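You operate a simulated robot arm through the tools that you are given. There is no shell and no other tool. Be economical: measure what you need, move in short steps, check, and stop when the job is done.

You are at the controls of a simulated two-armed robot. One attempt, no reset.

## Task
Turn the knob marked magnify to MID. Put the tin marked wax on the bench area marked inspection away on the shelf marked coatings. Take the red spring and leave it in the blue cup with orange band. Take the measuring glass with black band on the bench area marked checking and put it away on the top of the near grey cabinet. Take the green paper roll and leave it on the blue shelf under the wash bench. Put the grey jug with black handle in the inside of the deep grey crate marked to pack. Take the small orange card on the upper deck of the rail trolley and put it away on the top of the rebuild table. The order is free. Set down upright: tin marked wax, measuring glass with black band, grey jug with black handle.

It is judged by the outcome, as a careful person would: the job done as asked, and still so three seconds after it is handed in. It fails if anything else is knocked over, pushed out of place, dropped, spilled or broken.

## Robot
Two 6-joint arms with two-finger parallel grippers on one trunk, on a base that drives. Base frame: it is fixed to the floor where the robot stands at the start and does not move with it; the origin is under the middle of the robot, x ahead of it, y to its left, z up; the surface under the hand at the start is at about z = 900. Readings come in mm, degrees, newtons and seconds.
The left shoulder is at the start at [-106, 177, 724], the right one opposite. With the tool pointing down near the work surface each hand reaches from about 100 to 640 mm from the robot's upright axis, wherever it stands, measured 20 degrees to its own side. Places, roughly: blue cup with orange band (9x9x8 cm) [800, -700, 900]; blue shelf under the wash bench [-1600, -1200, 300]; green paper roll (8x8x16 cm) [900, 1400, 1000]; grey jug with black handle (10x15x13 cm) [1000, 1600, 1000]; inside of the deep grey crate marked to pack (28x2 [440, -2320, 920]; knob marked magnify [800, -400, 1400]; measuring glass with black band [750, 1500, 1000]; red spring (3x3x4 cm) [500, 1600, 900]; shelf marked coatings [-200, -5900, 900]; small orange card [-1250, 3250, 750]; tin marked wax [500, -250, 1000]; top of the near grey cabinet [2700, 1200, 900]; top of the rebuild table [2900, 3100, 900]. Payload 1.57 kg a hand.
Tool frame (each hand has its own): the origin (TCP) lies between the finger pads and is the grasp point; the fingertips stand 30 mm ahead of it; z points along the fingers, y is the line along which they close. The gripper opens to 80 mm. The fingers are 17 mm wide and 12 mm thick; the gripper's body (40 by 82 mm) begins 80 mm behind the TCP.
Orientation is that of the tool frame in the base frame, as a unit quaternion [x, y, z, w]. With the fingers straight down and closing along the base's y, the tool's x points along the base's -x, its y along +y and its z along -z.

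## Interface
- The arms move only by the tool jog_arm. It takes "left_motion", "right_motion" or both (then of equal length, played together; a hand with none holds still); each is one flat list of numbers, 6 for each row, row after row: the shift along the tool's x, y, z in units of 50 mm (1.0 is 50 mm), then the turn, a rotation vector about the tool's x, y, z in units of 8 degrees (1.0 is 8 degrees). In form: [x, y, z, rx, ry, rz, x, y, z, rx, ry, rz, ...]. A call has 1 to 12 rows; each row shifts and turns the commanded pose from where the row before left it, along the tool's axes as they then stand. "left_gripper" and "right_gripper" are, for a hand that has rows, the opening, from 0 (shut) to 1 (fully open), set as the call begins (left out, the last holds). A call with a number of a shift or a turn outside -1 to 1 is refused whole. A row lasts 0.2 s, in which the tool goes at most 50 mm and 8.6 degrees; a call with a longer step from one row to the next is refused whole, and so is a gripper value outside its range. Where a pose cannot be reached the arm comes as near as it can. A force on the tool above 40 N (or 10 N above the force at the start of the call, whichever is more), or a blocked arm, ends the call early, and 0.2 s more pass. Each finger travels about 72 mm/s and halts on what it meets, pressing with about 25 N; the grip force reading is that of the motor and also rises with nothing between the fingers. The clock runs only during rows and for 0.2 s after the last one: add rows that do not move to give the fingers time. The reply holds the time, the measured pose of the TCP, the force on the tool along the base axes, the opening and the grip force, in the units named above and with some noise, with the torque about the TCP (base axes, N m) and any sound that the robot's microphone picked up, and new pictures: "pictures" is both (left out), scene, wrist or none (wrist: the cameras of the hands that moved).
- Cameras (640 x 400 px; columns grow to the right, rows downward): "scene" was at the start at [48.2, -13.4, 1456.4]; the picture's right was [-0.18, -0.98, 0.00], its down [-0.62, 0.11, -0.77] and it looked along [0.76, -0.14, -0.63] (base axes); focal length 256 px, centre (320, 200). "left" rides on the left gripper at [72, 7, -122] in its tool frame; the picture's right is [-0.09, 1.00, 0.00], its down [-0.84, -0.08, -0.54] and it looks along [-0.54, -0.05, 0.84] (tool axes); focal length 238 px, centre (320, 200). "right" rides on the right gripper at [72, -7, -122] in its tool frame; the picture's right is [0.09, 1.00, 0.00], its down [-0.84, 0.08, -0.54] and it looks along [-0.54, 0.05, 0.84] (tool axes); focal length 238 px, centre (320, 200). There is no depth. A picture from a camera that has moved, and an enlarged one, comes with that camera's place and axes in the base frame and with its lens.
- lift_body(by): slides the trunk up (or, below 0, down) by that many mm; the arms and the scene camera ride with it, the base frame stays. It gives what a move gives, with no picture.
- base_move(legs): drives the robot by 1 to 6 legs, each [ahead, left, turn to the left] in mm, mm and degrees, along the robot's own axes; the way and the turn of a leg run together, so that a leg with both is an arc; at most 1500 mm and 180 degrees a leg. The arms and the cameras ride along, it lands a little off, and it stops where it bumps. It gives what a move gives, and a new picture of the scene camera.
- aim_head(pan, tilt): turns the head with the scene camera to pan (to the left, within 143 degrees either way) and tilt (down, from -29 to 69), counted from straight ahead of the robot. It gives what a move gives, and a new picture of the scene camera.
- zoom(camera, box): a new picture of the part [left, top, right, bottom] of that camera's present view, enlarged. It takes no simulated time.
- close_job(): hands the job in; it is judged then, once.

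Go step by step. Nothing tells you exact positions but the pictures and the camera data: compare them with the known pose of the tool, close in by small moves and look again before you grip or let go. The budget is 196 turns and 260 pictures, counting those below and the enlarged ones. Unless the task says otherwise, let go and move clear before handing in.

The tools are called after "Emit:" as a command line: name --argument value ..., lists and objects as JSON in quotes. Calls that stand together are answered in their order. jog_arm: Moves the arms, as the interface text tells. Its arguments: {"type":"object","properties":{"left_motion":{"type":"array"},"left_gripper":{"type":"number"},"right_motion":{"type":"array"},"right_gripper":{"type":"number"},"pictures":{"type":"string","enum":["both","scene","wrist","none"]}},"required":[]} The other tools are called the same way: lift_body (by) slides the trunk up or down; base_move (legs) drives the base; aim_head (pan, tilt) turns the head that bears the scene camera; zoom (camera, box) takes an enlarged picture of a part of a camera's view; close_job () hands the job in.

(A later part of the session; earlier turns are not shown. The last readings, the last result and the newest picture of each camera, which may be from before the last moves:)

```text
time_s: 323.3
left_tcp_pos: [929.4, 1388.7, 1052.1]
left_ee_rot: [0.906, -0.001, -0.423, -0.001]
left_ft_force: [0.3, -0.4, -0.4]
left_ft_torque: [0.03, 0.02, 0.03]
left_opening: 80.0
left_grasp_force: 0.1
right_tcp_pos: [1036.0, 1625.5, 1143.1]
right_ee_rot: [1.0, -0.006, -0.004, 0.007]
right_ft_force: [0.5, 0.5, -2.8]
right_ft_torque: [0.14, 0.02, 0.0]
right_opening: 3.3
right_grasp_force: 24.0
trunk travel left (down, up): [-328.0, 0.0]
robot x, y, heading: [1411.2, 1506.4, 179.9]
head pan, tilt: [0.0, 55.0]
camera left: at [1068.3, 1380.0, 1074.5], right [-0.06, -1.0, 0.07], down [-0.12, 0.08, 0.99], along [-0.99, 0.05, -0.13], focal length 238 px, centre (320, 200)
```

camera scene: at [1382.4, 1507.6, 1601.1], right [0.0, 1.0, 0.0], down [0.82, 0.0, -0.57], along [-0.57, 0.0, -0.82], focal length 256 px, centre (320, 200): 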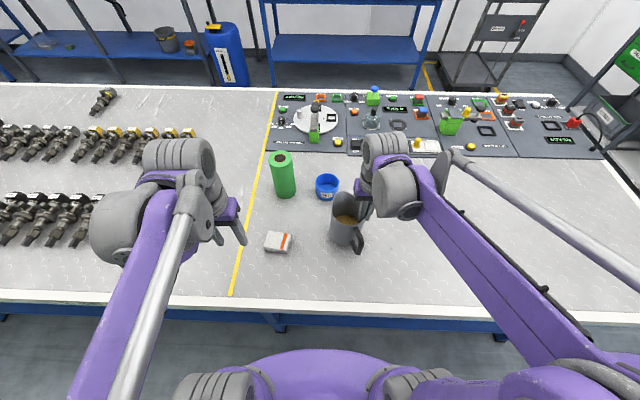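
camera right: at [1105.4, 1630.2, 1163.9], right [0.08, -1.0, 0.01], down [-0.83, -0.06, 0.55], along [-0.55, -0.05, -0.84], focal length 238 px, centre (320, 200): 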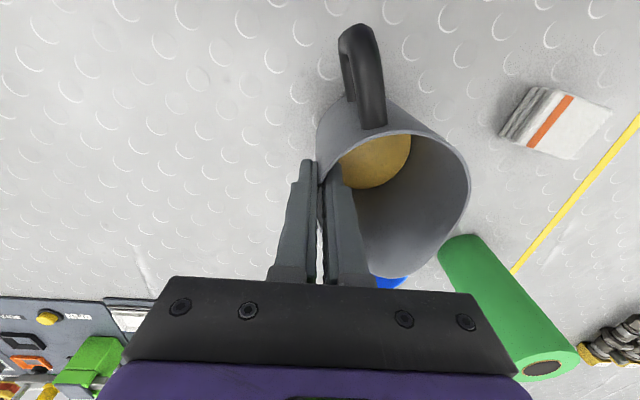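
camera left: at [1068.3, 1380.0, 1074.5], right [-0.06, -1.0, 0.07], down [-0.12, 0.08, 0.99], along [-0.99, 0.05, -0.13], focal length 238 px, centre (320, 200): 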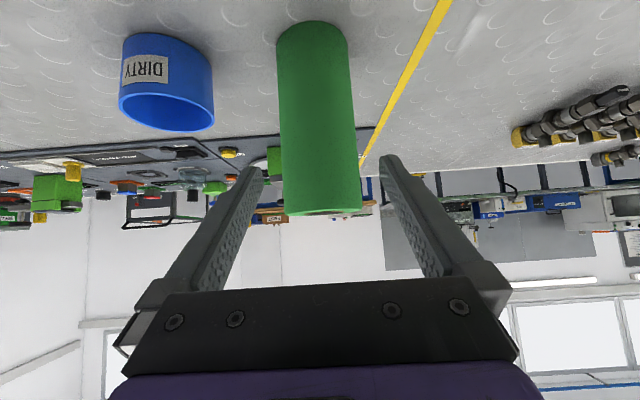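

Centred. Advancing to straddle the roll and gripping.

Emit:
jog_arm --left_motion '[-0.02, 0.01, 0.6, 0, 0, 0, -0.02, 0.01, 0.6, 0, 0, 0, 0, 0, 0.46, 0, 0, 0, 0, 0, 0, 0, 0, 0]' --left_gripper 1 --pictures "wrist"

Emit:
jog_arm --left_motion '[0, 0, 0, 0, 0, 0, 0, 0, 0, 0, 0, 0, 0, 0, 0, 0, 0, 0]' --left_gripper 0 --pictures "none"

```text
time_s: 324.3
left_tcp_pos: [864.4, 1388.3, 1004.1]
left_ee_rot: [0.907, 0.0, -0.422, 0.0]
left_ft_force: [0.4, 0.9, -0.7]
left_ft_torque: [-0.03, -0.02, -0.03]
left_opening: 80.0
left_grasp_force: 0.0
right_tcp_pos: [1034.9, 1626.3, 1142.8]
right_ee_rot: [1.0, -0.007, -0.003, 0.006]
right_ft_force: [0.2, 0.4, -2.9]
right_ft_torque: [0.1, 0.01, 0.02]
right_opening: 3.2
right_grasp_force: 24.0
trunk travel left (down, up): [-328.0, 0.0]
robot x, y, heading: [1410.9, 1505.8, 180.0]
head pan, tilt: [0.0, 55.0]
camera left: at [1003.1, 1380.3, 1026.6], right [-0.06, -1.0, 0.07], down [-0.12, 0.08, 0.99], along [-0.99, 0.05, -0.13], focal length 238 px, centre (320, 200)
```

left: 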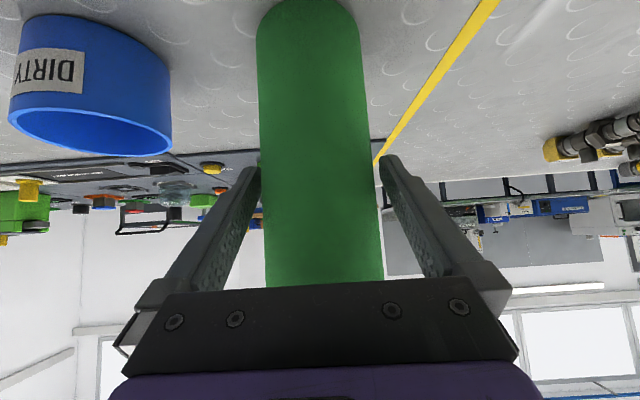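

```text
time_s: 325.1
left_tcp_pos: [863.2, 1387.0, 1004.8]
left_ee_rot: [0.906, 0.0, -0.422, 0.0]
left_ft_force: [-0.2, 0.9, 0.2]
left_ft_torque: [0.06, -0.04, 0.0]
left_opening: 69.4
left_grasp_force: 24.6
right_tcp_pos: [1035.5, 1625.6, 1143.7]
right_ee_rot: [1.0, -0.006, -0.003, 0.007]
right_ft_force: [1.1, -0.3, -4.0]
right_ft_torque: [0.1, 0.02, -0.02]
right_opening: 3.3
right_grasp_force: 24.1
trunk travel left (down, up): [-328.0, 0.0]
robot x, y, heading: [1409.0, 1503.9, 179.8]
head pan, tilt: [0.0, 55.0]
```

Gripped at 69 mm. Lifting the roll straight up and drawing it back.

Emit:
jog_arm --left_motion '[-0.5, 0, -0.42, 0, 0, 0, -0.7, 0, -0.58, 0, 0, 0, -0.6, 0, -0.5, 0, 0, 0, 0.6, 0, -0.72, 0, 0, 0, 0.6, 0, -0.72, 0, 0, 0, 0.6, 0, -0.72, 0, 0, 0, 0.3, 0.3, -0.36, 0, 0, 0]' --pictures "scene"

```text
time_s: 326.7
left_tcp_pos: [1026.9, 1369.0, 1118.9]
left_ee_rot: [0.907, -0.001, -0.422, -0.001]
left_ft_force: [0.1, 0.4, -2.2]
left_ft_torque: [-0.01, -0.01, -0.04]
left_opening: 69.1
left_grasp_force: 24.8
right_tcp_pos: [1034.7, 1625.4, 1143.1]
right_ee_rot: [1.0, -0.006, -0.004, 0.006]
right_ft_force: [-0.1, 0.2, -2.8]
right_ft_torque: [0.13, 0.03, 0.03]
right_opening: 2.9
right_grasp_force: 24.7
trunk travel left (down, up): [-328.0, 0.0]
robot x, y, heading: [1413.0, 1505.9, 180.0]
head pan, tilt: [0.0, 55.0]
camera scene: at [1383.3, 1507.3, 1601.1], right [0.0, 1.0, 0.0], down [0.82, 0.0, -0.57], along [-0.57, 0.0, -0.82], focal length 256 px, centre (320, 200)
```

scene: 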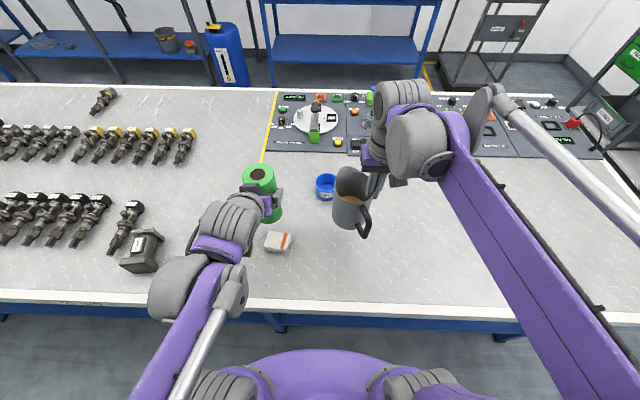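

Both in hand. Driving round the bench end back to the near aisle.

Emit:
base_move --legs '[[-390, 0, 0], [0, -1500, 0], [0, -150, 0], [1500, 0, 0], [600, 0, 0], [0, 0, 180]]'

Emit:
zoom --camera "right" --box '[0, 0, 640, 400]'

```text
time_s: 360.9
left_tcp_pos: [39.3, 3236.4, 1119.5]
left_ee_rot: [0.0, 0.906, 0.0, 0.422]
left_ft_force: [0.4, -0.2, -0.7]
left_ft_torque: [-0.01, 0.01, -0.01]
left_opening: 68.8
left_grasp_force: 24.9
right_tcp_pos: [31.3, 2980.4, 1143.1]
right_ee_rot: [0.005, 1.0, 0.006, 0.003]
right_ft_force: [-0.2, -0.4, -2.8]
right_ft_torque: [-0.12, -0.03, -0.02]
right_opening: 3.0
right_grasp_force: 23.8
trunk travel left (down, up): [-328.0, 0.0]
robot x, y, heading: [-346.7, 3097.5, 0.1]
head pan, tilt: [0.0, 55.0]
camera scene: at [-318.3, 3101.4, 1601.1], right [0.0, -1.0, 0.0], down [-0.82, 0.0, -0.57], along [0.57, 0.0, -0.82], focal length 256 px, centre (320, 200)
```

scene: 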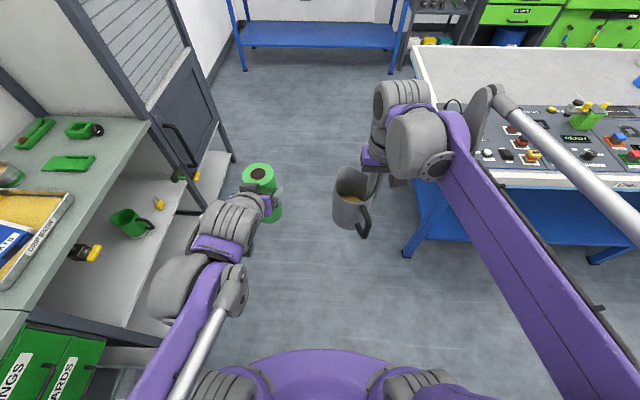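

```text
1.00 times, centred on (320, 200) of right (not enlarged: the box is as wide or as high as the picture)
camera zoom: at [-41.3, 2972.0, 1265.4], right [-0.08, 1.0, 0.01], down [0.83, 0.06, 0.55], along [0.55, 0.06, -0.84], focal length 238 px, centre (320, 200)
```

zoom: 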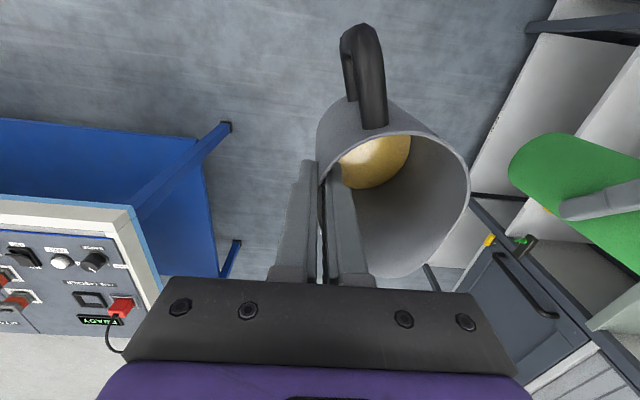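

Jug intact. Heading down the near aisle to the crate.

Emit:
base_move --legs '[[-220, 0, 0], [0, -1500, 0], [0, -1500, 0], [0, -1500, 0], [0, -900, 0]]'

Emit:
aim_head --pan 0 --tilt 40

```text
time_s: 409.8
left_tcp_pos: [-141.6, -2242.4, 1119.1]
left_ee_rot: [0.01, 0.906, -0.005, 0.423]
left_ft_force: [0.6, 0.4, -1.6]
left_ft_torque: [0.0, 0.02, 0.0]
left_opening: 68.7
left_grasp_force: 25.1
right_tcp_pos: [-156.2, -2497.7, 1142.6]
right_ee_rot: [0.015, 1.0, 0.006, 0.003]
right_ft_force: [-0.6, 0.0, -2.9]
right_ft_torque: [-0.14, 0.0, -0.01]
right_opening: 2.7
right_grasp_force: 24.2
trunk travel left (down, up): [-328.0, 0.0]
robot x, y, heading: [-531.4, -2373.3, -1.3]
head pan, tilt: [0.0, 55.0]
camera scene: at [-503.8, -2368.9, 1601.1], right [-0.02, -1.0, 0.0], down [-0.82, 0.02, -0.57], along [0.57, -0.01, -0.82], focal length 256 px, centre (320, 200)
```

scene: 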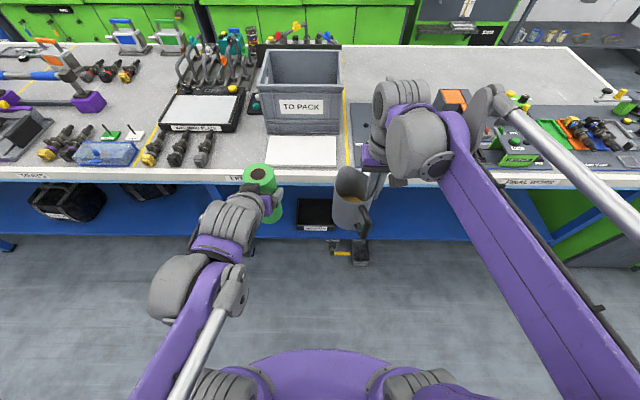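

```text
time_s: 410.5
left_tcp_pos: [-142.9, -2241.4, 1120.0]
left_ee_rot: [0.01, 0.906, -0.005, 0.422]
left_ft_force: [0.2, -0.4, -1.9]
left_ft_torque: [-0.02, 0.0, -0.04]
left_opening: 68.9
left_grasp_force: 25.8
right_tcp_pos: [-156.4, -2497.4, 1142.8]
right_ee_rot: [0.015, 1.0, 0.006, 0.004]
right_ft_force: [0.7, 1.0, -2.6]
right_ft_torque: [-0.15, -0.05, 0.06]
right_opening: 2.3
right_grasp_force: 24.3
trunk travel left (down, up): [-328.0, 0.0]
robot x, y, heading: [-533.9, -2372.1, -1.4]
head pan, tilt: [0.0, 40.0]
camera scene: at [-490.9, -2369.2, 1621.7], right [-0.02, -1.0, 0.0], down [-0.64, 0.01, -0.77], along [0.77, -0.01, -0.64], focal length 256 px, centre (320, 200)
```

scene: 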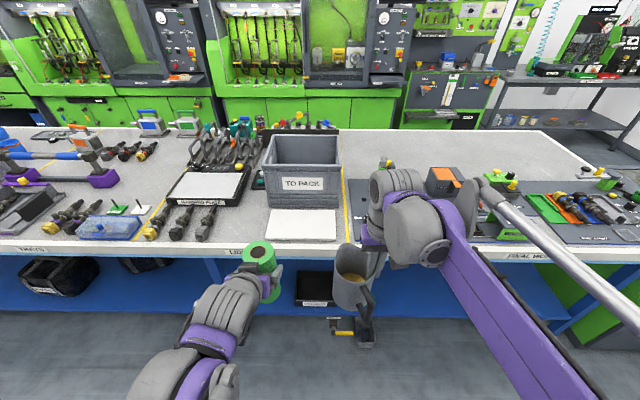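

The crate is at ≈[430,-2312], rim z≈1125. Zooming to check its inside.

Emit:
zoom --camera "scene" --box '[160, 110, 360, 250]'

```text
2.86 times, centred on (260, 180) of scene
camera zoom: at [-490.9, -2369.2, 1621.7], right [-0.02, -1.0, 0.0], down [-0.64, 0.01, -0.77], along [0.77, -0.01, -0.64], focal length 730 px, centre (491, 257)
```

zoom: 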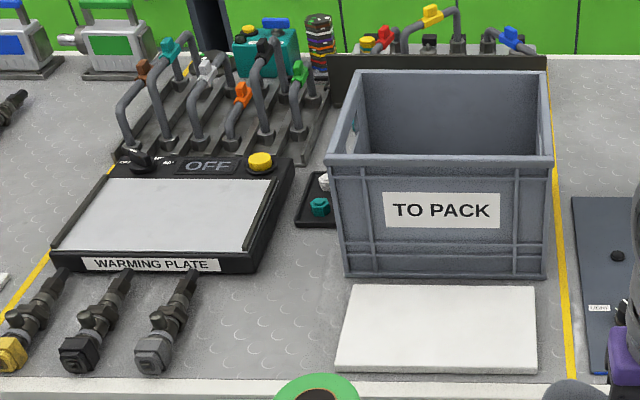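

Raising the jug well above the crate rim (and the roll a little), then driving closer.

Emit:
jog_arm --right_motion '[0, 0, -0.5, 0, 0, 0, 0, 0, -0.5, 0, 0, 0, 0, 0, -0.5, 0, 0, 0, 0, 0, -0.5, 0, 0, 0, 0, 0, -0.3, 0, 0, 0]' --left_motion '[-0.4, 0, -0.33, 0, 0, 0, -0.4, 0, -0.33, 0, 0, 0, -0.4, 0, -0.33, 0, 0, 0, 0, 0, 0, 0, 0, 0, 0, 0, 0, 0, 0, 0]' --pictures "none"

Emit:
base_move --legs '[[0, 165, 1.4], [400, 0, 0]]'

```text
time_s: 411.7
left_tcp_pos: [-142.1, -2241.7, 1198.3]
left_ee_rot: [0.009, 0.906, -0.003, 0.423]
left_ft_force: [0.3, 0.4, -2.0]
left_ft_torque: [0.04, 0.01, -0.02]
left_opening: 68.9
left_grasp_force: 24.7
right_tcp_pos: [-158.5, -2499.1, 1257.4]
right_ee_rot: [0.016, 1.0, 0.006, 0.004]
right_ft_force: [0.1, -0.4, -2.4]
right_ft_torque: [-0.1, -0.03, 0.01]
right_opening: 2.7
right_grasp_force: 23.5
trunk travel left (down, up): [-328.0, 0.0]
robot x, y, heading: [-531.7, -2367.4, -1.1]
head pan, tilt: [0.0, 40.0]
```

```text
time_s: 415.9
left_tcp_pos: [245.2, -2063.5, 1197.3]
left_ee_rot: [-0.001, 0.906, 0.0, 0.422]
left_ft_force: [0.5, 0.7, -2.2]
left_ft_torque: [0.02, 0.02, -0.02]
left_opening: 68.9
left_grasp_force: 25.1
right_tcp_pos: [235.0, -2319.0, 1257.9]
right_ee_rot: [0.004, 1.0, 0.006, 0.004]
right_ft_force: [-0.5, -0.3, -3.2]
right_ft_torque: [-0.07, -0.03, 0.0]
right_opening: 2.6
right_grasp_force: 23.6
trunk travel left (down, up): [-328.0, 0.0]
robot x, y, heading: [-139.8, -2200.5, 0.2]
head pan, tilt: [0.0, 40.0]
camera scene: at [-99.7, -2199.0, 1621.6], right [0.0, -1.0, 0.0], down [-0.64, 0.0, -0.77], along [0.77, 0.0, -0.64], focal length 256 px, centre (320, 200)
```

scene: 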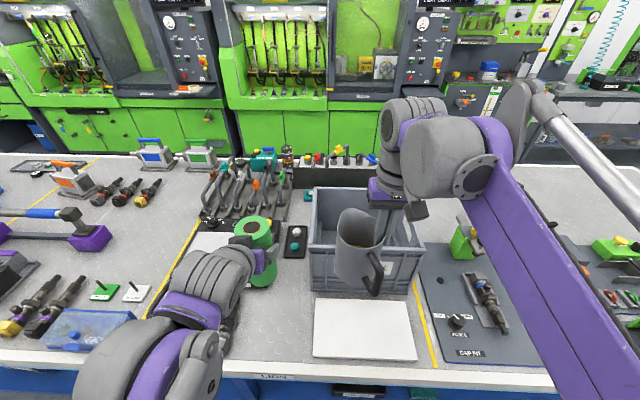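

Emit:
base_move --legs '[[150, 0, 0]]'

Emit:
zoom --camera "right" --box '[0, 0, 640, 400]'

```text
time_s: 417.4
left_tcp_pos: [391.3, -2065.1, 1198.2]
left_ee_rot: [0.0, 0.906, 0.0, 0.423]
left_ft_force: [0.3, 0.2, -1.7]
left_ft_torque: [0.0, 0.02, 0.0]
left_opening: 68.6
left_grasp_force: 25.2
right_tcp_pos: [379.0, -2322.9, 1258.6]
right_ee_rot: [0.005, 1.0, 0.006, 0.004]
right_ft_force: [-0.1, -0.6, -2.6]
right_ft_torque: [-0.1, -0.03, 0.02]
right_opening: 2.7
right_grasp_force: 24.3
trunk travel left (down, up): [-328.0, 0.0]
robot x, y, heading: [8.4, -2200.4, -0.1]
head pan, tilt: [0.0, 40.0]
stopped in leg 1: the robot was blocked; the commanded pose is now the measured one
camera scene: at [43.5, -2198.3, 1621.6], right [0.0, -1.0, 0.0], down [-0.64, 0.0, -0.77], along [0.77, 0.0, -0.64], focal length 256 px, centre (320, 200)
```

scene: 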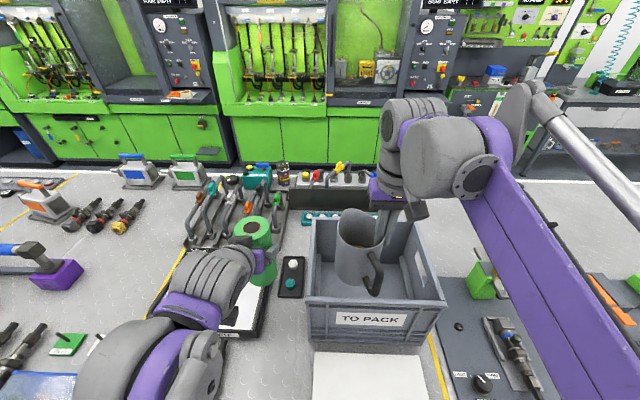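

```text
1.00 times, centred on (320, 200) of right (not enlarged: the box is as wide or as high as the picture)
camera zoom: at [305.5, -2329.4, 1379.8], right [-0.08, 1.0, 0.01], down [0.83, 0.06, 0.55], along [0.55, 0.05, -0.84], focal length 238 px, centre (320, 200)
```

zoom: 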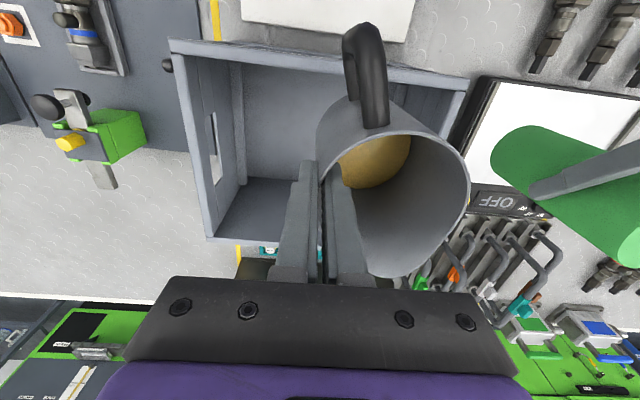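

Crate interior ≈ x335–565, y−2460…−2184, empty. Moving the jug over the middle.

Emit:
jog_arm --right_motion '[-0.4, -0.09, 0, 0, 0, 0, -0.4, -0.09, 0, 0, 0, 0, -0.4, -0.09, 0, 0, 0, 0, -0.42, -0.07, 0, 0, 0, 0, 0, 0, 0.3, 0, 0, 0, 0, 0, 0.4, 0, 0, 0, 0, 0, 0, 0, 0, 0]' --pictures "both"

```text
time_s: 418.9
left_tcp_pos: [389.3, -2064.1, 1198.1]
left_ee_rot: [0.0, 0.906, 0.0, 0.423]
left_ft_force: [-0.2, 0.1, -1.1]
left_ft_torque: [-0.03, 0.04, 0.03]
left_opening: 69.2
left_grasp_force: 24.9
right_tcp_pos: [460.2, -2338.8, 1223.7]
right_ee_rot: [0.005, 1.0, 0.006, 0.005]
right_ft_force: [-0.5, 0.2, -2.8]
right_ft_torque: [-0.09, 0.0, 0.02]
right_opening: 2.3
right_grasp_force: 23.8
trunk travel left (down, up): [-328.0, 0.0]
robot x, y, heading: [7.3, -2201.3, 0.0]
head pan, tilt: [0.0, 40.0]
camera scene: at [42.5, -2198.4, 1621.8], right [0.0, -1.0, 0.0], down [-0.64, 0.0, -0.77], along [0.77, 0.0, -0.64], focal length 256 px, centre (320, 200)
camera right: at [387.4, -2346.2, 1345.7], right [-0.08, 1.0, 0.01], down [0.83, 0.06, 0.55], along [0.55, 0.05, -0.83], focal length 238 px, centre (320, 200)
```

scene: 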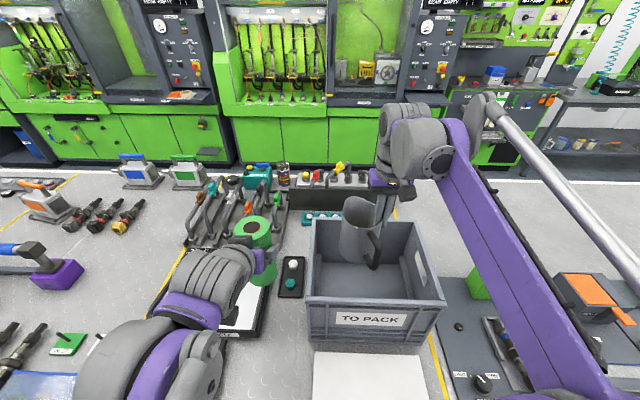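
right: 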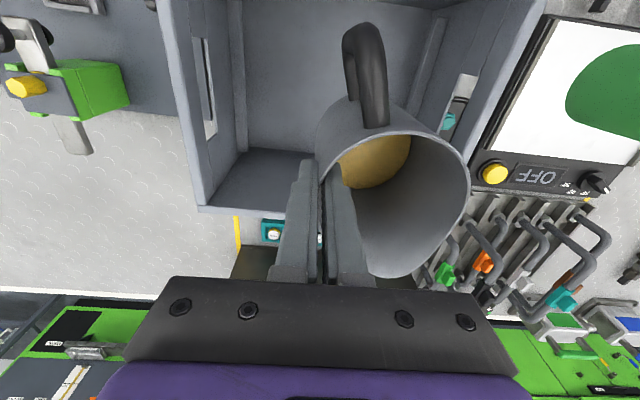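

Lowering slowly into the crate.

Emit:
jog_arm --right_motion '[0, 0, 0.4, 0, 0, 0, 0, 0, 0.5, 0, 0, 0, 0, 0, 0.5, 0, 0, 0, 0, 0, 0.5, 0, 0, 0, 0, 0, 0.5, 0, 0, 0, 0, 0, 0, 0, 0, 0]' --pictures "both"

```text
time_s: 420.4
left_tcp_pos: [390.3, -2064.9, 1198.4]
left_ee_rot: [0.0, 0.906, 0.001, 0.424]
left_ft_force: [-0.4, 0.4, -2.1]
left_ft_torque: [-0.01, 0.0, 0.04]
left_opening: 69.0
left_grasp_force: 25.1
right_tcp_pos: [460.5, -2338.6, 1104.7]
right_ee_rot: [0.006, 1.0, 0.006, 0.005]
right_ft_force: [0.9, 0.7, -2.7]
right_ft_torque: [-0.1, -0.01, 0.02]
right_opening: 2.6
right_grasp_force: 24.0
trunk travel left (down, up): [-328.0, 0.0]
robot x, y, heading: [9.7, -2204.7, 0.0]
head pan, tilt: [0.0, 40.0]
camera scene: at [42.2, -2198.4, 1621.9], right [0.0, -1.0, 0.0], down [-0.64, 0.0, -0.77], along [0.77, 0.0, -0.64], focal length 256 px, centre (320, 200)
camera right: at [387.2, -2346.0, 1226.3], right [-0.08, 1.0, 0.01], down [0.83, 0.06, 0.55], along [0.55, 0.05, -0.83], focal length 238 px, centre (320, 200)
```

scene: 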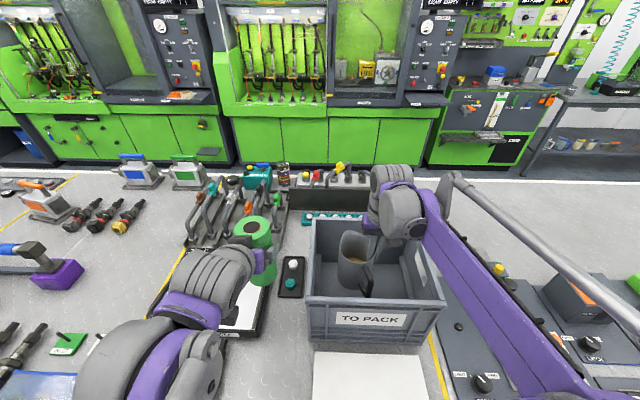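
right: 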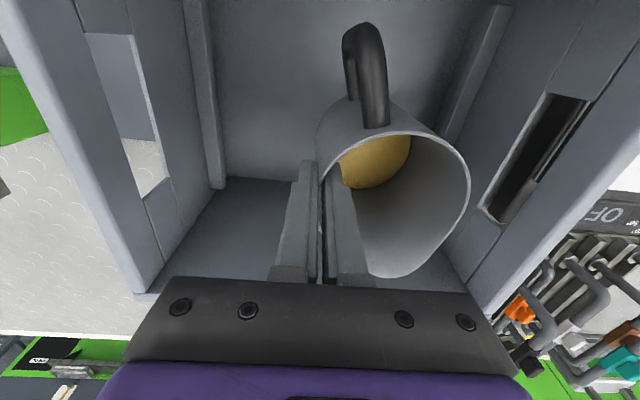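

Emit:
jog_arm --right_motion '[0, 0, 0.4, 0, 0, 0, 0, 0, 0.4, 0, 0, 0, 0, 0, 0.3, 0, 0, 0, 0, 0, 0.08, 0, 0, 0, 0, 0, 0.08, 0, 0, 0, 0, 0, 0.08, 0, 0, 0, 0, 0, 0.08, 0, 0, 0]' --pictures "both"

```text
time_s: 421.9
left_tcp_pos: [390.2, -2063.7, 1199.0]
left_ee_rot: [0.0, 0.905, 0.001, 0.425]
left_ft_force: [0.0, -0.6, -1.0]
left_ft_torque: [0.0, -0.01, 0.0]
left_opening: 69.2
left_grasp_force: 25.0
right_tcp_pos: [461.8, -2337.4, 1033.6]
right_ee_rot: [0.005, 1.0, 0.007, 0.006]
right_ft_force: [0.0, 0.6, -3.3]
right_ft_torque: [-0.09, -0.03, 0.0]
right_opening: 2.6
right_grasp_force: 23.4
trunk travel left (down, up): [-328.0, 0.0]
robot x, y, heading: [6.6, -2202.1, -0.1]
head pan, tilt: [0.0, 40.0]
camera scene: at [42.1, -2198.4, 1621.9], right [0.0, -1.0, 0.0], down [-0.64, 0.0, -0.77], along [0.77, 0.0, -0.64], focal length 256 px, centre (320, 200)
camera right: at [388.0, -2344.8, 1155.0], right [-0.08, 1.0, 0.01], down [0.83, 0.06, 0.55], along [0.55, 0.05, -0.83], focal length 238 px, centre (320, 200)
```

scene: 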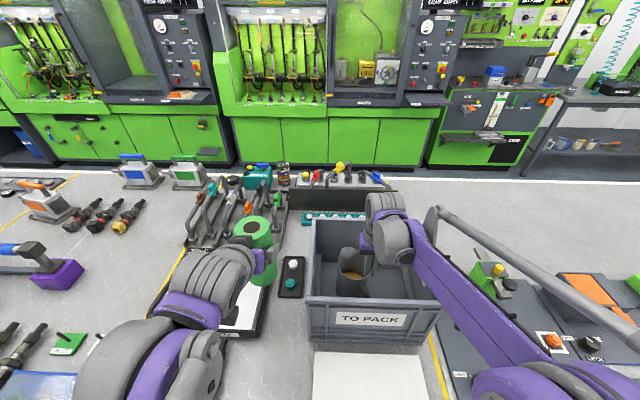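
right: 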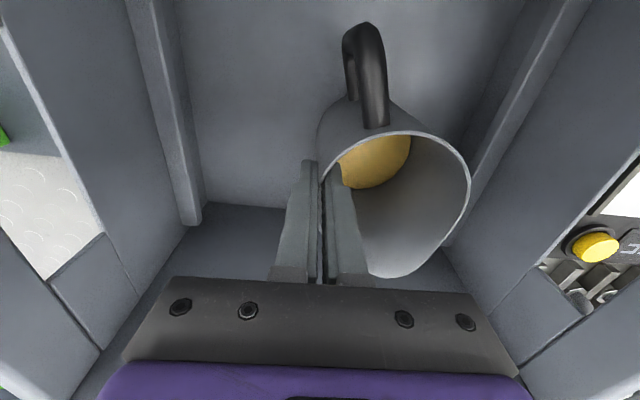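

Emit:
jog_arm --right_motion '[0, 0, 0.06, 0, 0, 0, 0, 0, 0.06, 0, 0, 0, 0, 0, 0.06, 0, 0, 0, 0, 0, 0.06, 0, 0, 0, 0, 0, 0, 0, 0, 0]' --pictures "none"

```text
time_s: 423.1
left_tcp_pos: [390.4, -2063.9, 1200.6]
left_ee_rot: [0.0, 0.905, 0.001, 0.426]
left_ft_force: [-0.8, 0.3, -2.2]
left_ft_torque: [-0.02, 0.0, 0.01]
left_opening: 69.1
left_grasp_force: 24.9
right_tcp_pos: [461.5, -2337.1, 1020.4]
right_ee_rot: [0.005, 1.0, 0.005, 0.005]
right_ft_force: [5.4, -6.5, 22.2]
right_ft_torque: [-0.28, -0.02, 0.06]
right_opening: 2.3
right_grasp_force: 23.9
trunk travel left (down, up): [-328.0, 0.0]
robot x, y, heading: [8.1, -2202.5, 0.0]
head pan, tilt: [0.0, 40.0]
```

Contact with the crate floor. Easing off, opening a little, and rising out.

Emit:
jog_arm --right_motion '[0, 0, -0.03, 0, 0, 0, 0, 0, 0, 0, 0, 0]' --pictures "none"

Emit:
jog_arm --right_motion '[0, 0, 0, 0, 0, 0, 0, 0, 0, 0, 0, 0, 0, 0, 0, 0, 0, 0]' --right_gripper 0.4 --pictures "wrist"

```text
time_s: 423.8
left_tcp_pos: [390.2, -2064.4, 1200.5]
left_ee_rot: [0.0, 0.906, 0.0, 0.424]
left_ft_force: [0.0, 0.3, -2.1]
left_ft_torque: [0.0, 0.01, 0.01]
left_opening: 69.0
left_grasp_force: 24.9
right_tcp_pos: [460.5, -2337.0, 1023.1]
right_ee_rot: [0.005, 1.0, 0.005, 0.004]
right_ft_force: [0.5, -1.0, 7.4]
right_ft_torque: [-0.12, 0.13, 0.02]
right_opening: 2.6
right_grasp_force: 24.3
trunk travel left (down, up): [-328.0, 0.0]
robot x, y, heading: [5.9, -2202.0, 0.0]
head pan, tilt: [0.0, 40.0]
```

```text
time_s: 424.6
left_tcp_pos: [391.2, -2064.2, 1198.6]
left_ee_rot: [0.0, 0.906, 0.001, 0.423]
left_ft_force: [-1.0, 0.5, -2.2]
left_ft_torque: [-0.02, 0.04, -0.02]
left_opening: 68.9
left_grasp_force: 25.1
right_tcp_pos: [460.5, -2336.2, 1022.0]
right_ee_rot: [0.005, 1.0, 0.006, 0.004]
right_ft_force: [-0.4, 1.6, 0.5]
right_ft_torque: [-0.02, 0.01, 0.02]
right_opening: 32.0
right_grasp_force: 0.0
trunk travel left (down, up): [-328.0, 0.0]
robot x, y, heading: [8.8, -2197.6, -0.0]
head pan, tilt: [0.0, 40.0]
camera right: at [388.0, -2344.0, 1143.5], right [-0.08, 1.0, 0.01], down [0.83, 0.06, 0.55], along [0.55, 0.05, -0.83], focal length 238 px, centre (320, 200)
```

right: 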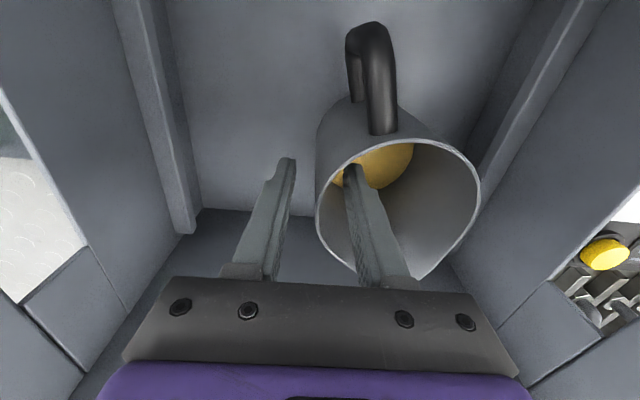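

Released and upright. Raising the hand straight out.

Emit:
jog_arm --right_motion '[0, 0, -0.6, 0, 0, 0, 0, 0, -0.8, 0, 0, 0, 0, 0, -1, 0, 0, 0, 0, 0, -1, 0, 0, 0, 0, 0, -1, 0, 0, 0, 0, 0, -0.6, 0, 0, 0]' --pictures "both"

```text
time_s: 425.9
left_tcp_pos: [390.6, -2064.1, 1198.8]
left_ee_rot: [0.0, 0.905, 0.0, 0.425]
left_ft_force: [-0.6, -1.0, -1.2]
left_ft_torque: [0.0, 0.04, 0.05]
left_opening: 69.2
left_grasp_force: 24.9
right_tcp_pos: [460.5, -2337.8, 1267.3]
right_ee_rot: [0.005, 1.0, 0.007, 0.004]
right_ft_force: [-0.9, 0.0, -0.4]
right_ft_torque: [-0.02, 0.03, -0.01]
right_opening: 32.0
right_grasp_force: 0.0
trunk travel left (down, up): [-328.0, 0.0]
robot x, y, heading: [7.2, -2200.5, 0.1]
head pan, tilt: [0.0, 40.0]
camera scene: at [42.6, -2198.2, 1621.8], right [0.0, -1.0, 0.0], down [-0.64, 0.0, -0.77], along [0.77, 0.0, -0.64], focal length 256 px, centre (320, 200)
camera right: at [387.1, -2345.2, 1390.2], right [-0.08, 1.0, 0.01], down [0.83, 0.06, 0.55], along [0.55, 0.05, -0.83], focal length 238 px, centre (320, 200)
```

scene: 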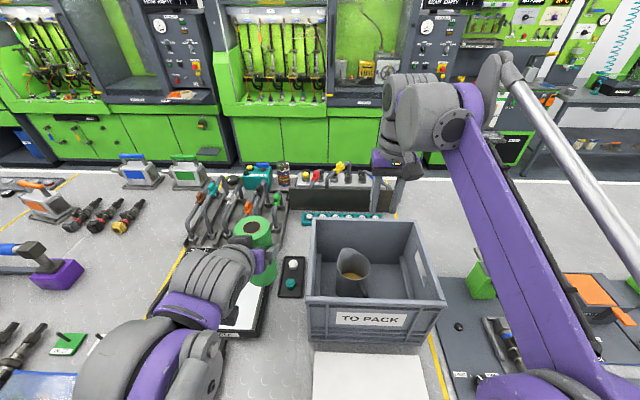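
right: 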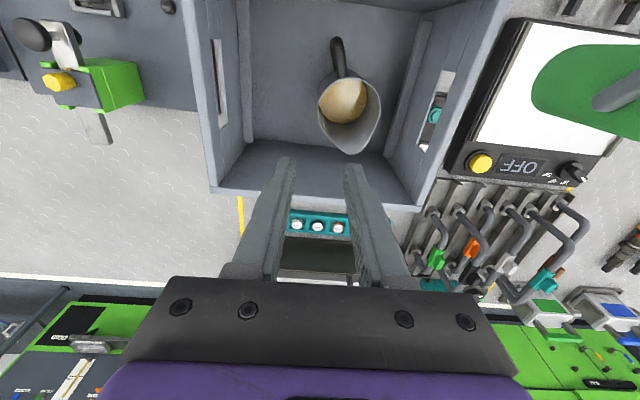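

Jug stands in the crate. Retracting and driving to the wash bench to look at its lower shelf.

Emit:
jog_arm --right_motion '[1, 0, 0, 0, 0, 0, 1, 0, 0, 0, 0, 0, 1, 0, 0, 0, 0, 0, 0.5, 0, 0, 0, 0, 0, 0, 0, 0.5, 0, 0, 0]' --right_gripper 1 --pictures "none"

Emit:
base_move --legs '[[-420, 0, 0], [0, 0, 180], [0, -1120, 0]]'

Emit:
aim_head --pan 0 --tilt 45

```text
time_s: 427.1
left_tcp_pos: [390.7, -2064.3, 1199.4]
left_ee_rot: [0.0, 0.905, 0.001, 0.425]
left_ft_force: [1.1, 0.4, -1.9]
left_ft_torque: [0.0, 0.01, 0.0]
left_opening: 69.0
left_grasp_force: 25.4
right_tcp_pos: [282.4, -2338.1, 1243.5]
right_ee_rot: [0.004, 1.0, 0.006, 0.006]
right_ft_force: [-0.3, -0.2, 0.5]
right_ft_torque: [0.02, -0.02, 0.01]
right_opening: 79.9
right_grasp_force: 0.1
trunk travel left (down, up): [-328.0, 0.0]
robot x, y, heading: [9.5, -2200.6, -0.2]
head pan, tilt: [0.0, 40.0]
```

```text
time_s: 446.6
left_tcp_pos: [-761.1, -1212.6, 1197.7]
left_ee_rot: [0.906, -0.024, -0.423, -0.01]
left_ft_force: [0.4, -0.3, -2.6]
left_ft_torque: [0.02, -0.03, -0.03]
left_opening: 69.2
left_grasp_force: 25.6
right_tcp_pos: [-641.3, -945.7, 1242.6]
right_ee_rot: [0.999, -0.032, -0.004, 0.006]
right_ft_force: [-0.7, 0.7, -0.2]
right_ft_torque: [0.05, -0.03, -0.03]
right_opening: 80.0
right_grasp_force: 0.0
trunk travel left (down, up): [-328.0, 0.0]
robot x, y, heading: [-371.4, -1100.8, 177.5]
head pan, tilt: [0.0, 40.0]
camera scene: at [-410.6, -1092.8, 1621.8], right [0.05, 1.0, 0.0], down [0.64, -0.03, -0.77], along [-0.77, 0.04, -0.64], focal length 256 px, centre (320, 200)
```

scene: 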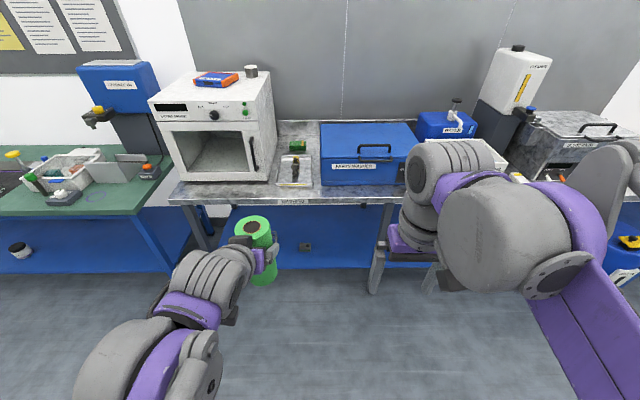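

```text
time_s: 447.2
left_tcp_pos: [-762.5, -1213.1, 1197.6]
left_ee_rot: [0.906, -0.023, -0.423, -0.01]
left_ft_force: [1.0, -0.1, -0.8]
left_ft_torque: [-0.02, 0.0, -0.01]
left_opening: 68.9
left_grasp_force: 25.0
right_tcp_pos: [-641.9, -945.4, 1243.2]
right_ee_rot: [0.999, -0.032, -0.004, 0.006]
right_ft_force: [0.1, -0.1, 0.7]
right_ft_torque: [0.03, -0.02, 0.0]
right_opening: 79.8
right_grasp_force: 0.0
trunk travel left (down, up): [-328.0, 0.0]
robot x, y, heading: [-363.8, -1095.4, 177.2]
head pan, tilt: [0.0, 45.0]
camera scene: at [-406.9, -1092.9, 1614.5], right [0.05, 1.0, 0.0], down [0.71, -0.04, -0.71], along [-0.71, 0.04, -0.71], focal length 256 px, centre (320, 200)
```

scene: 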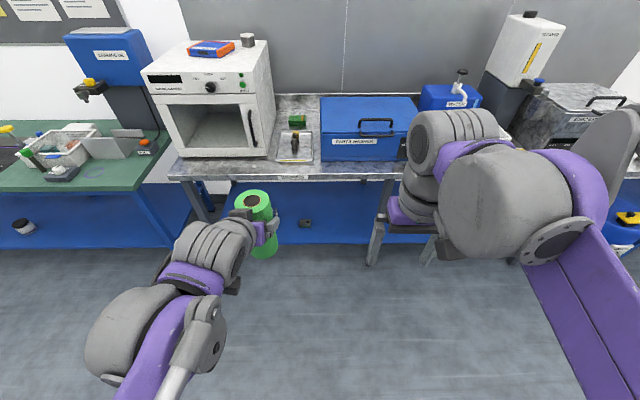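

The blue shelf's front edge is ≈x=-1350, z≈300, free around y≈-1300. Straightening, lowering the trunk fully, then looking again.

Emit:
base_move --legs '[[0, 75, 2.6]]'

Emit:
lift_body --by -328

Emit:
aim_head --pan 0 --tilt 45

```text
time_s: 448.6
left_tcp_pos: [-757.6, -1302.1, 1198.1]
left_ee_rot: [0.906, -0.003, -0.423, -0.001]
left_ft_force: [0.4, -0.1, -1.1]
left_ft_torque: [0.02, -0.05, -0.02]
left_opening: 68.9
left_grasp_force: 25.3
right_tcp_pos: [-649.9, -1029.2, 1242.8]
right_ee_rot: [1.0, -0.008, -0.003, 0.006]
right_ft_force: [0.1, -0.2, 0.1]
right_ft_torque: [0.0, -0.02, 0.0]
right_opening: 80.1
right_grasp_force: 0.0
trunk travel left (down, up): [-328.0, 0.0]
robot x, y, heading: [-369.6, -1169.8, 179.4]
head pan, tilt: [0.0, 45.0]
camera scene: at [-409.0, -1166.0, 1614.5], right [0.01, 1.0, 0.0], down [0.71, 0.0, -0.71], along [-0.71, 0.0, -0.71], focal length 256 px, centre (320, 200)
```

scene: 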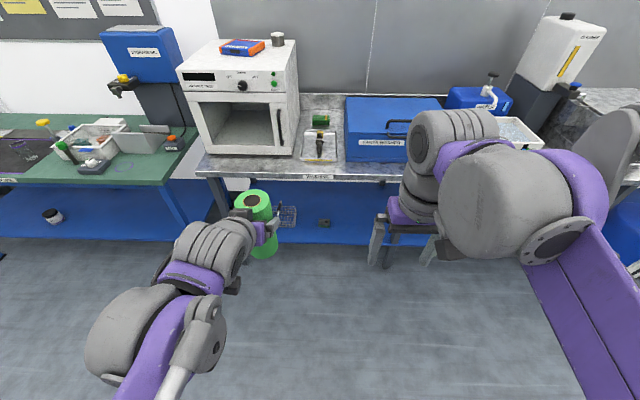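

```text
time_s: 451.8
left_tcp_pos: [-757.2, -1302.3, 870.6]
left_ee_rot: [0.906, -0.003, -0.423, -0.001]
left_ft_force: [0.0, -0.8, -2.3]
left_ft_torque: [0.02, -0.04, -0.01]
left_opening: 68.9
left_grasp_force: 25.7
right_tcp_pos: [-650.5, -1030.5, 915.3]
right_ee_rot: [1.0, -0.008, -0.004, 0.006]
right_ft_force: [0.1, -1.2, 0.3]
right_ft_torque: [-0.01, 0.0, -0.03]
right_opening: 80.1
right_grasp_force: 0.1
trunk travel left (down, up): [0.0, 328.0]
robot x, y, heading: [-366.6, -1168.9, 179.8]
head pan, tilt: [0.0, 45.0]
```

```text
time_s: 452.4
left_tcp_pos: [-758.1, -1303.0, 869.9]
left_ee_rot: [0.906, -0.003, -0.423, 0.0]
left_ft_force: [0.3, 0.6, -1.4]
left_ft_torque: [0.01, 0.0, 0.02]
left_opening: 68.9
left_grasp_force: 25.1
right_tcp_pos: [-649.9, -1029.5, 914.7]
right_ee_rot: [1.0, -0.008, -0.004, 0.005]
right_ft_force: [-0.1, 0.2, 0.5]
right_ft_torque: [-0.04, 0.02, 0.0]
right_opening: 79.8
right_grasp_force: 0.0
trunk travel left (down, up): [0.0, 328.0]
robot x, y, heading: [-369.2, -1170.4, 179.4]
head pan, tilt: [0.0, 45.0]
camera scene: at [-461.9, -1166.2, 1281.5], right [0.01, 1.0, 0.0], down [0.71, 0.0, -0.71], along [-0.71, 0.0, -0.71], focal length 256 px, centre (320, 200)
```

scene: 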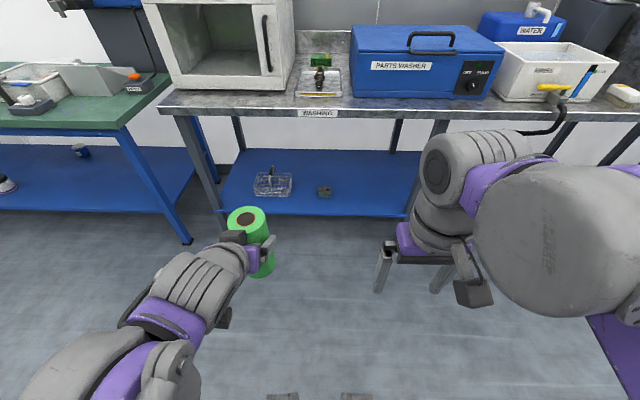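

The shelf is visible: basket at y≈-1433, a block at y≈-1138, and clear space around y≈-960. Shifting right and lowering the left hand.

Emit:
base_move --legs '[[0, -345, 0.4]]'

Emit:
jog_arm --left_motion '[0.7, 0, 0.58, 0, 0, 0, 0.7, 0, 0.58, 0, 0, 0, 0.7, 0, 0.58, 0, 0, 0, 0.7, 0, 0.58, 0, 0, 0, 0.7, 0, 0.58, 0, 0, 0, 0.7, 0, 0.58, 0, 0, 0, 0.7, 0, 0.58, 0, 0, 0, 0.7, 0, 0.58, 0, 0, 0, 0.7, 0, 0.58, 0, 0, 0, 0.2, 0, 0.17, 0, 0, 0]' --pictures "scene"

```text
time_s: 456.0
left_tcp_pos: [-757.4, -955.2, 870.1]
left_ee_rot: [0.906, 0.0, -0.422, 0.001]
left_ft_force: [0.4, 0.7, -1.1]
left_ft_torque: [-0.04, -0.02, 0.02]
left_opening: 68.8
left_grasp_force: 25.0
right_tcp_pos: [-650.4, -682.8, 915.2]
right_ee_rot: [1.0, -0.005, -0.005, 0.006]
right_ft_force: [0.1, -0.7, 0.1]
right_ft_torque: [-0.04, 0.0, -0.03]
right_opening: 80.2
right_grasp_force: 0.1
trunk travel left (down, up): [0.0, 328.0]
robot x, y, heading: [-368.5, -815.8, -179.8]
head pan, tilt: [0.0, 45.0]
camera scene: at [-461.3, -817.3, 1281.4], right [0.0, 1.0, 0.0], down [0.71, 0.0, -0.71], along [-0.71, 0.0, -0.71], focal length 256 px, centre (320, 200)
```

scene: 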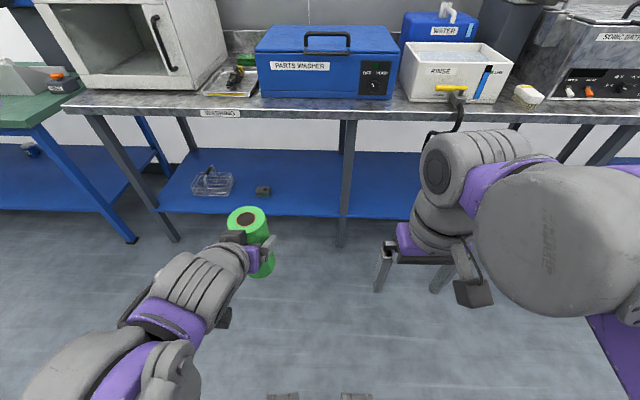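

```text
time_s: 458.2
left_tcp_pos: [-790.3, -952.4, 500.8]
left_ee_rot: [0.907, 0.001, -0.421, 0.002]
left_ft_force: [0.4, 0.3, -1.8]
left_ft_torque: [0.02, -0.03, 0.03]
left_opening: 68.7
left_grasp_force: 24.7
left hand out of reach, approached as far as the arm can: row 8, 9, 10
right_tcp_pos: [-650.1, -682.0, 914.9]
right_ee_rot: [1.0, -0.004, -0.003, 0.006]
right_ft_force: [-0.5, 0.0, 0.6]
right_ft_torque: [0.01, 0.04, 0.0]
right_opening: 79.7
right_grasp_force: 0.1
trunk travel left (down, up): [0.0, 328.0]
robot x, y, heading: [-366.2, -816.8, -179.9]
head pan, tilt: [0.0, 45.0]
camera scene: at [-461.3, -817.5, 1281.5], right [0.0, 1.0, 0.0], down [0.71, 0.0, -0.71], along [-0.71, 0.0, -0.71], focal length 256 px, centre (320, 200)
```

scene: 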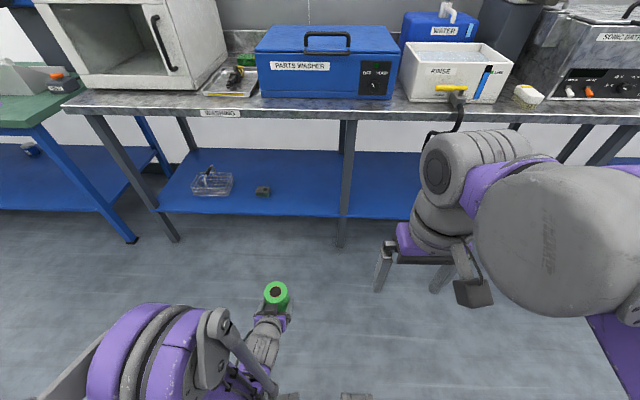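

Too close in for going lower; extending forward in the free aisle, then lowering.

Emit:
jog_arm --left_motion '[-0.6, 0, 0.72, 0, 0, 0, -0.6, 0, 0.72, 0, 0, 0, -0.6, 0, 0.72, 0, 0, 0, -0.6, 0, 0.72, 0, 0, 0, 0.6, 0, 0.5, 0, 0, 0, 0.6, 0, 0.5, 0, 0, 0]' --pictures "scene"

```text
time_s: 459.6
left_tcp_pos: [-977.1, -953.1, 421.0]
left_ee_rot: [0.906, 0.001, -0.423, 0.002]
left_ft_force: [-0.6, 0.1, -1.8]
left_ft_torque: [-0.01, 0.0, 0.01]
left_opening: 69.0
left_grasp_force: 25.5
right_tcp_pos: [-651.2, -683.1, 914.3]
right_ee_rot: [1.0, -0.004, -0.003, 0.006]
right_ft_force: [-0.3, 0.1, -0.1]
right_ft_torque: [0.03, -0.01, 0.0]
right_opening: 80.3
right_grasp_force: 0.1
trunk travel left (down, up): [0.0, 328.0]
robot x, y, heading: [-367.2, -818.4, -180.1]
head pan, tilt: [0.0, 45.0]
camera scene: at [-461.7, -817.5, 1281.4], right [0.0, 1.0, 0.0], down [0.71, 0.0, -0.71], along [-0.71, 0.0, -0.71], focal length 256 px, centre (320, 200)
```

scene: 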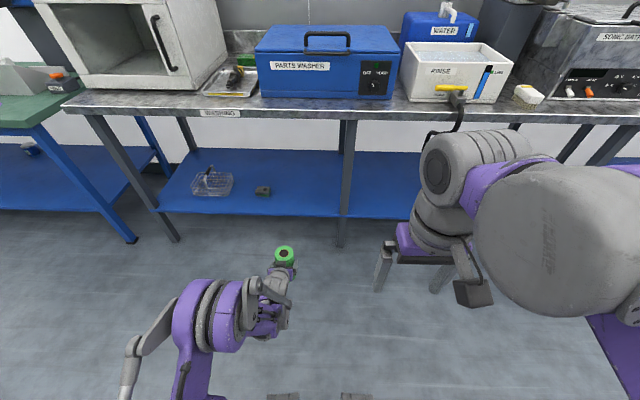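

Reach is fine. Raising 40 mm and driving in partway, then looking.

Emit:
jog_arm --left_motion '[-0.6, 0, -0.5, 0, 0, 0]' --pictures "none"

Emit:
base_move --legs '[[320, 0, 0]]'

Emit:
zoom --camera "left" --box '[0, 0, 640, 400]'

```text
time_s: 460.0
left_tcp_pos: [-975.4, -952.0, 462.9]
left_ee_rot: [0.907, 0.001, -0.422, 0.001]
left_ft_force: [-0.1, -0.4, -1.3]
left_ft_torque: [0.03, -0.05, -0.01]
left_opening: 69.0
left_grasp_force: 24.8
right_tcp_pos: [-650.3, -682.0, 913.8]
right_ee_rot: [1.0, -0.004, -0.004, 0.006]
right_ft_force: [0.8, -0.3, -1.3]
right_ft_torque: [-0.03, 0.04, -0.04]
right_opening: 79.8
right_grasp_force: 0.1
trunk travel left (down, up): [0.0, 328.0]
robot x, y, heading: [-370.0, -817.7, -180.0]
head pan, tilt: [0.0, 45.0]
```

```text
time_s: 462.2
left_tcp_pos: [-1294.3, -958.5, 461.8]
left_ee_rot: [0.906, 0.004, -0.423, 0.002]
left_ft_force: [0.0, 0.2, -1.2]
left_ft_torque: [-0.01, -0.01, 0.02]
left_opening: 69.2
left_grasp_force: 25.2
right_tcp_pos: [-971.0, -686.4, 914.9]
right_ee_rot: [1.0, 0.0, -0.003, 0.006]
right_ft_force: [0.7, 0.0, -0.3]
right_ft_torque: [0.0, 0.0, -0.02]
right_opening: 79.9
right_grasp_force: 0.0
trunk travel left (down, up): [0.0, 328.0]
robot x, y, heading: [-687.5, -820.7, -179.2]
head pan, tilt: [0.0, 45.0]
camera scene: at [-780.3, -820.0, 1281.4], right [-0.01, 1.0, 0.0], down [0.71, 0.01, -0.71], along [-0.71, -0.01, -0.71], focal length 256 px, centre (320, 200)
```

scene: 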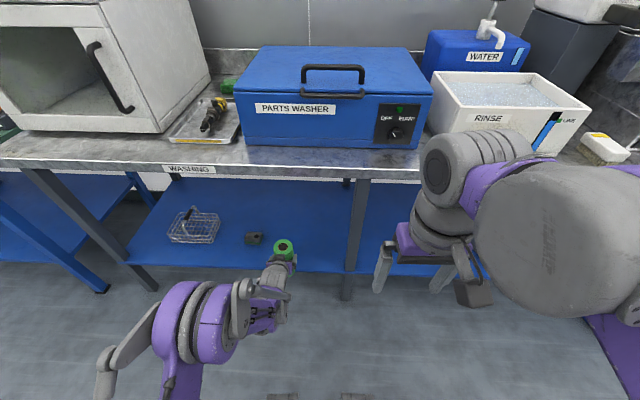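

```text
1.00 times, centred on (320, 200) of left (not enlarged: the box is as wide or as high as the picture)
camera zoom: at [-1155.0, -965.9, 484.5], right [-0.05, -1.0, 0.07], down [-0.12, 0.08, 0.99], along [-0.99, 0.04, -0.13], focal length 238 px, centre (320, 200)
```

zoom: 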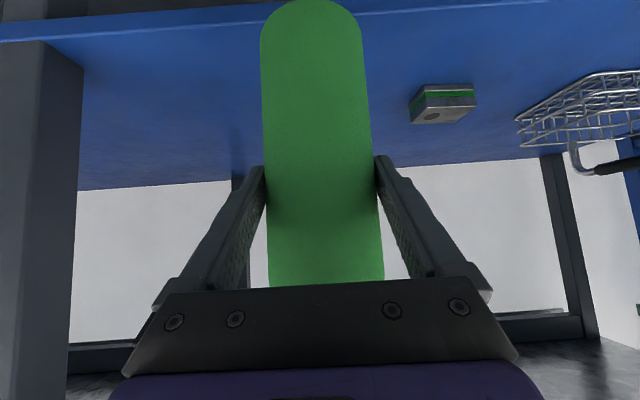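

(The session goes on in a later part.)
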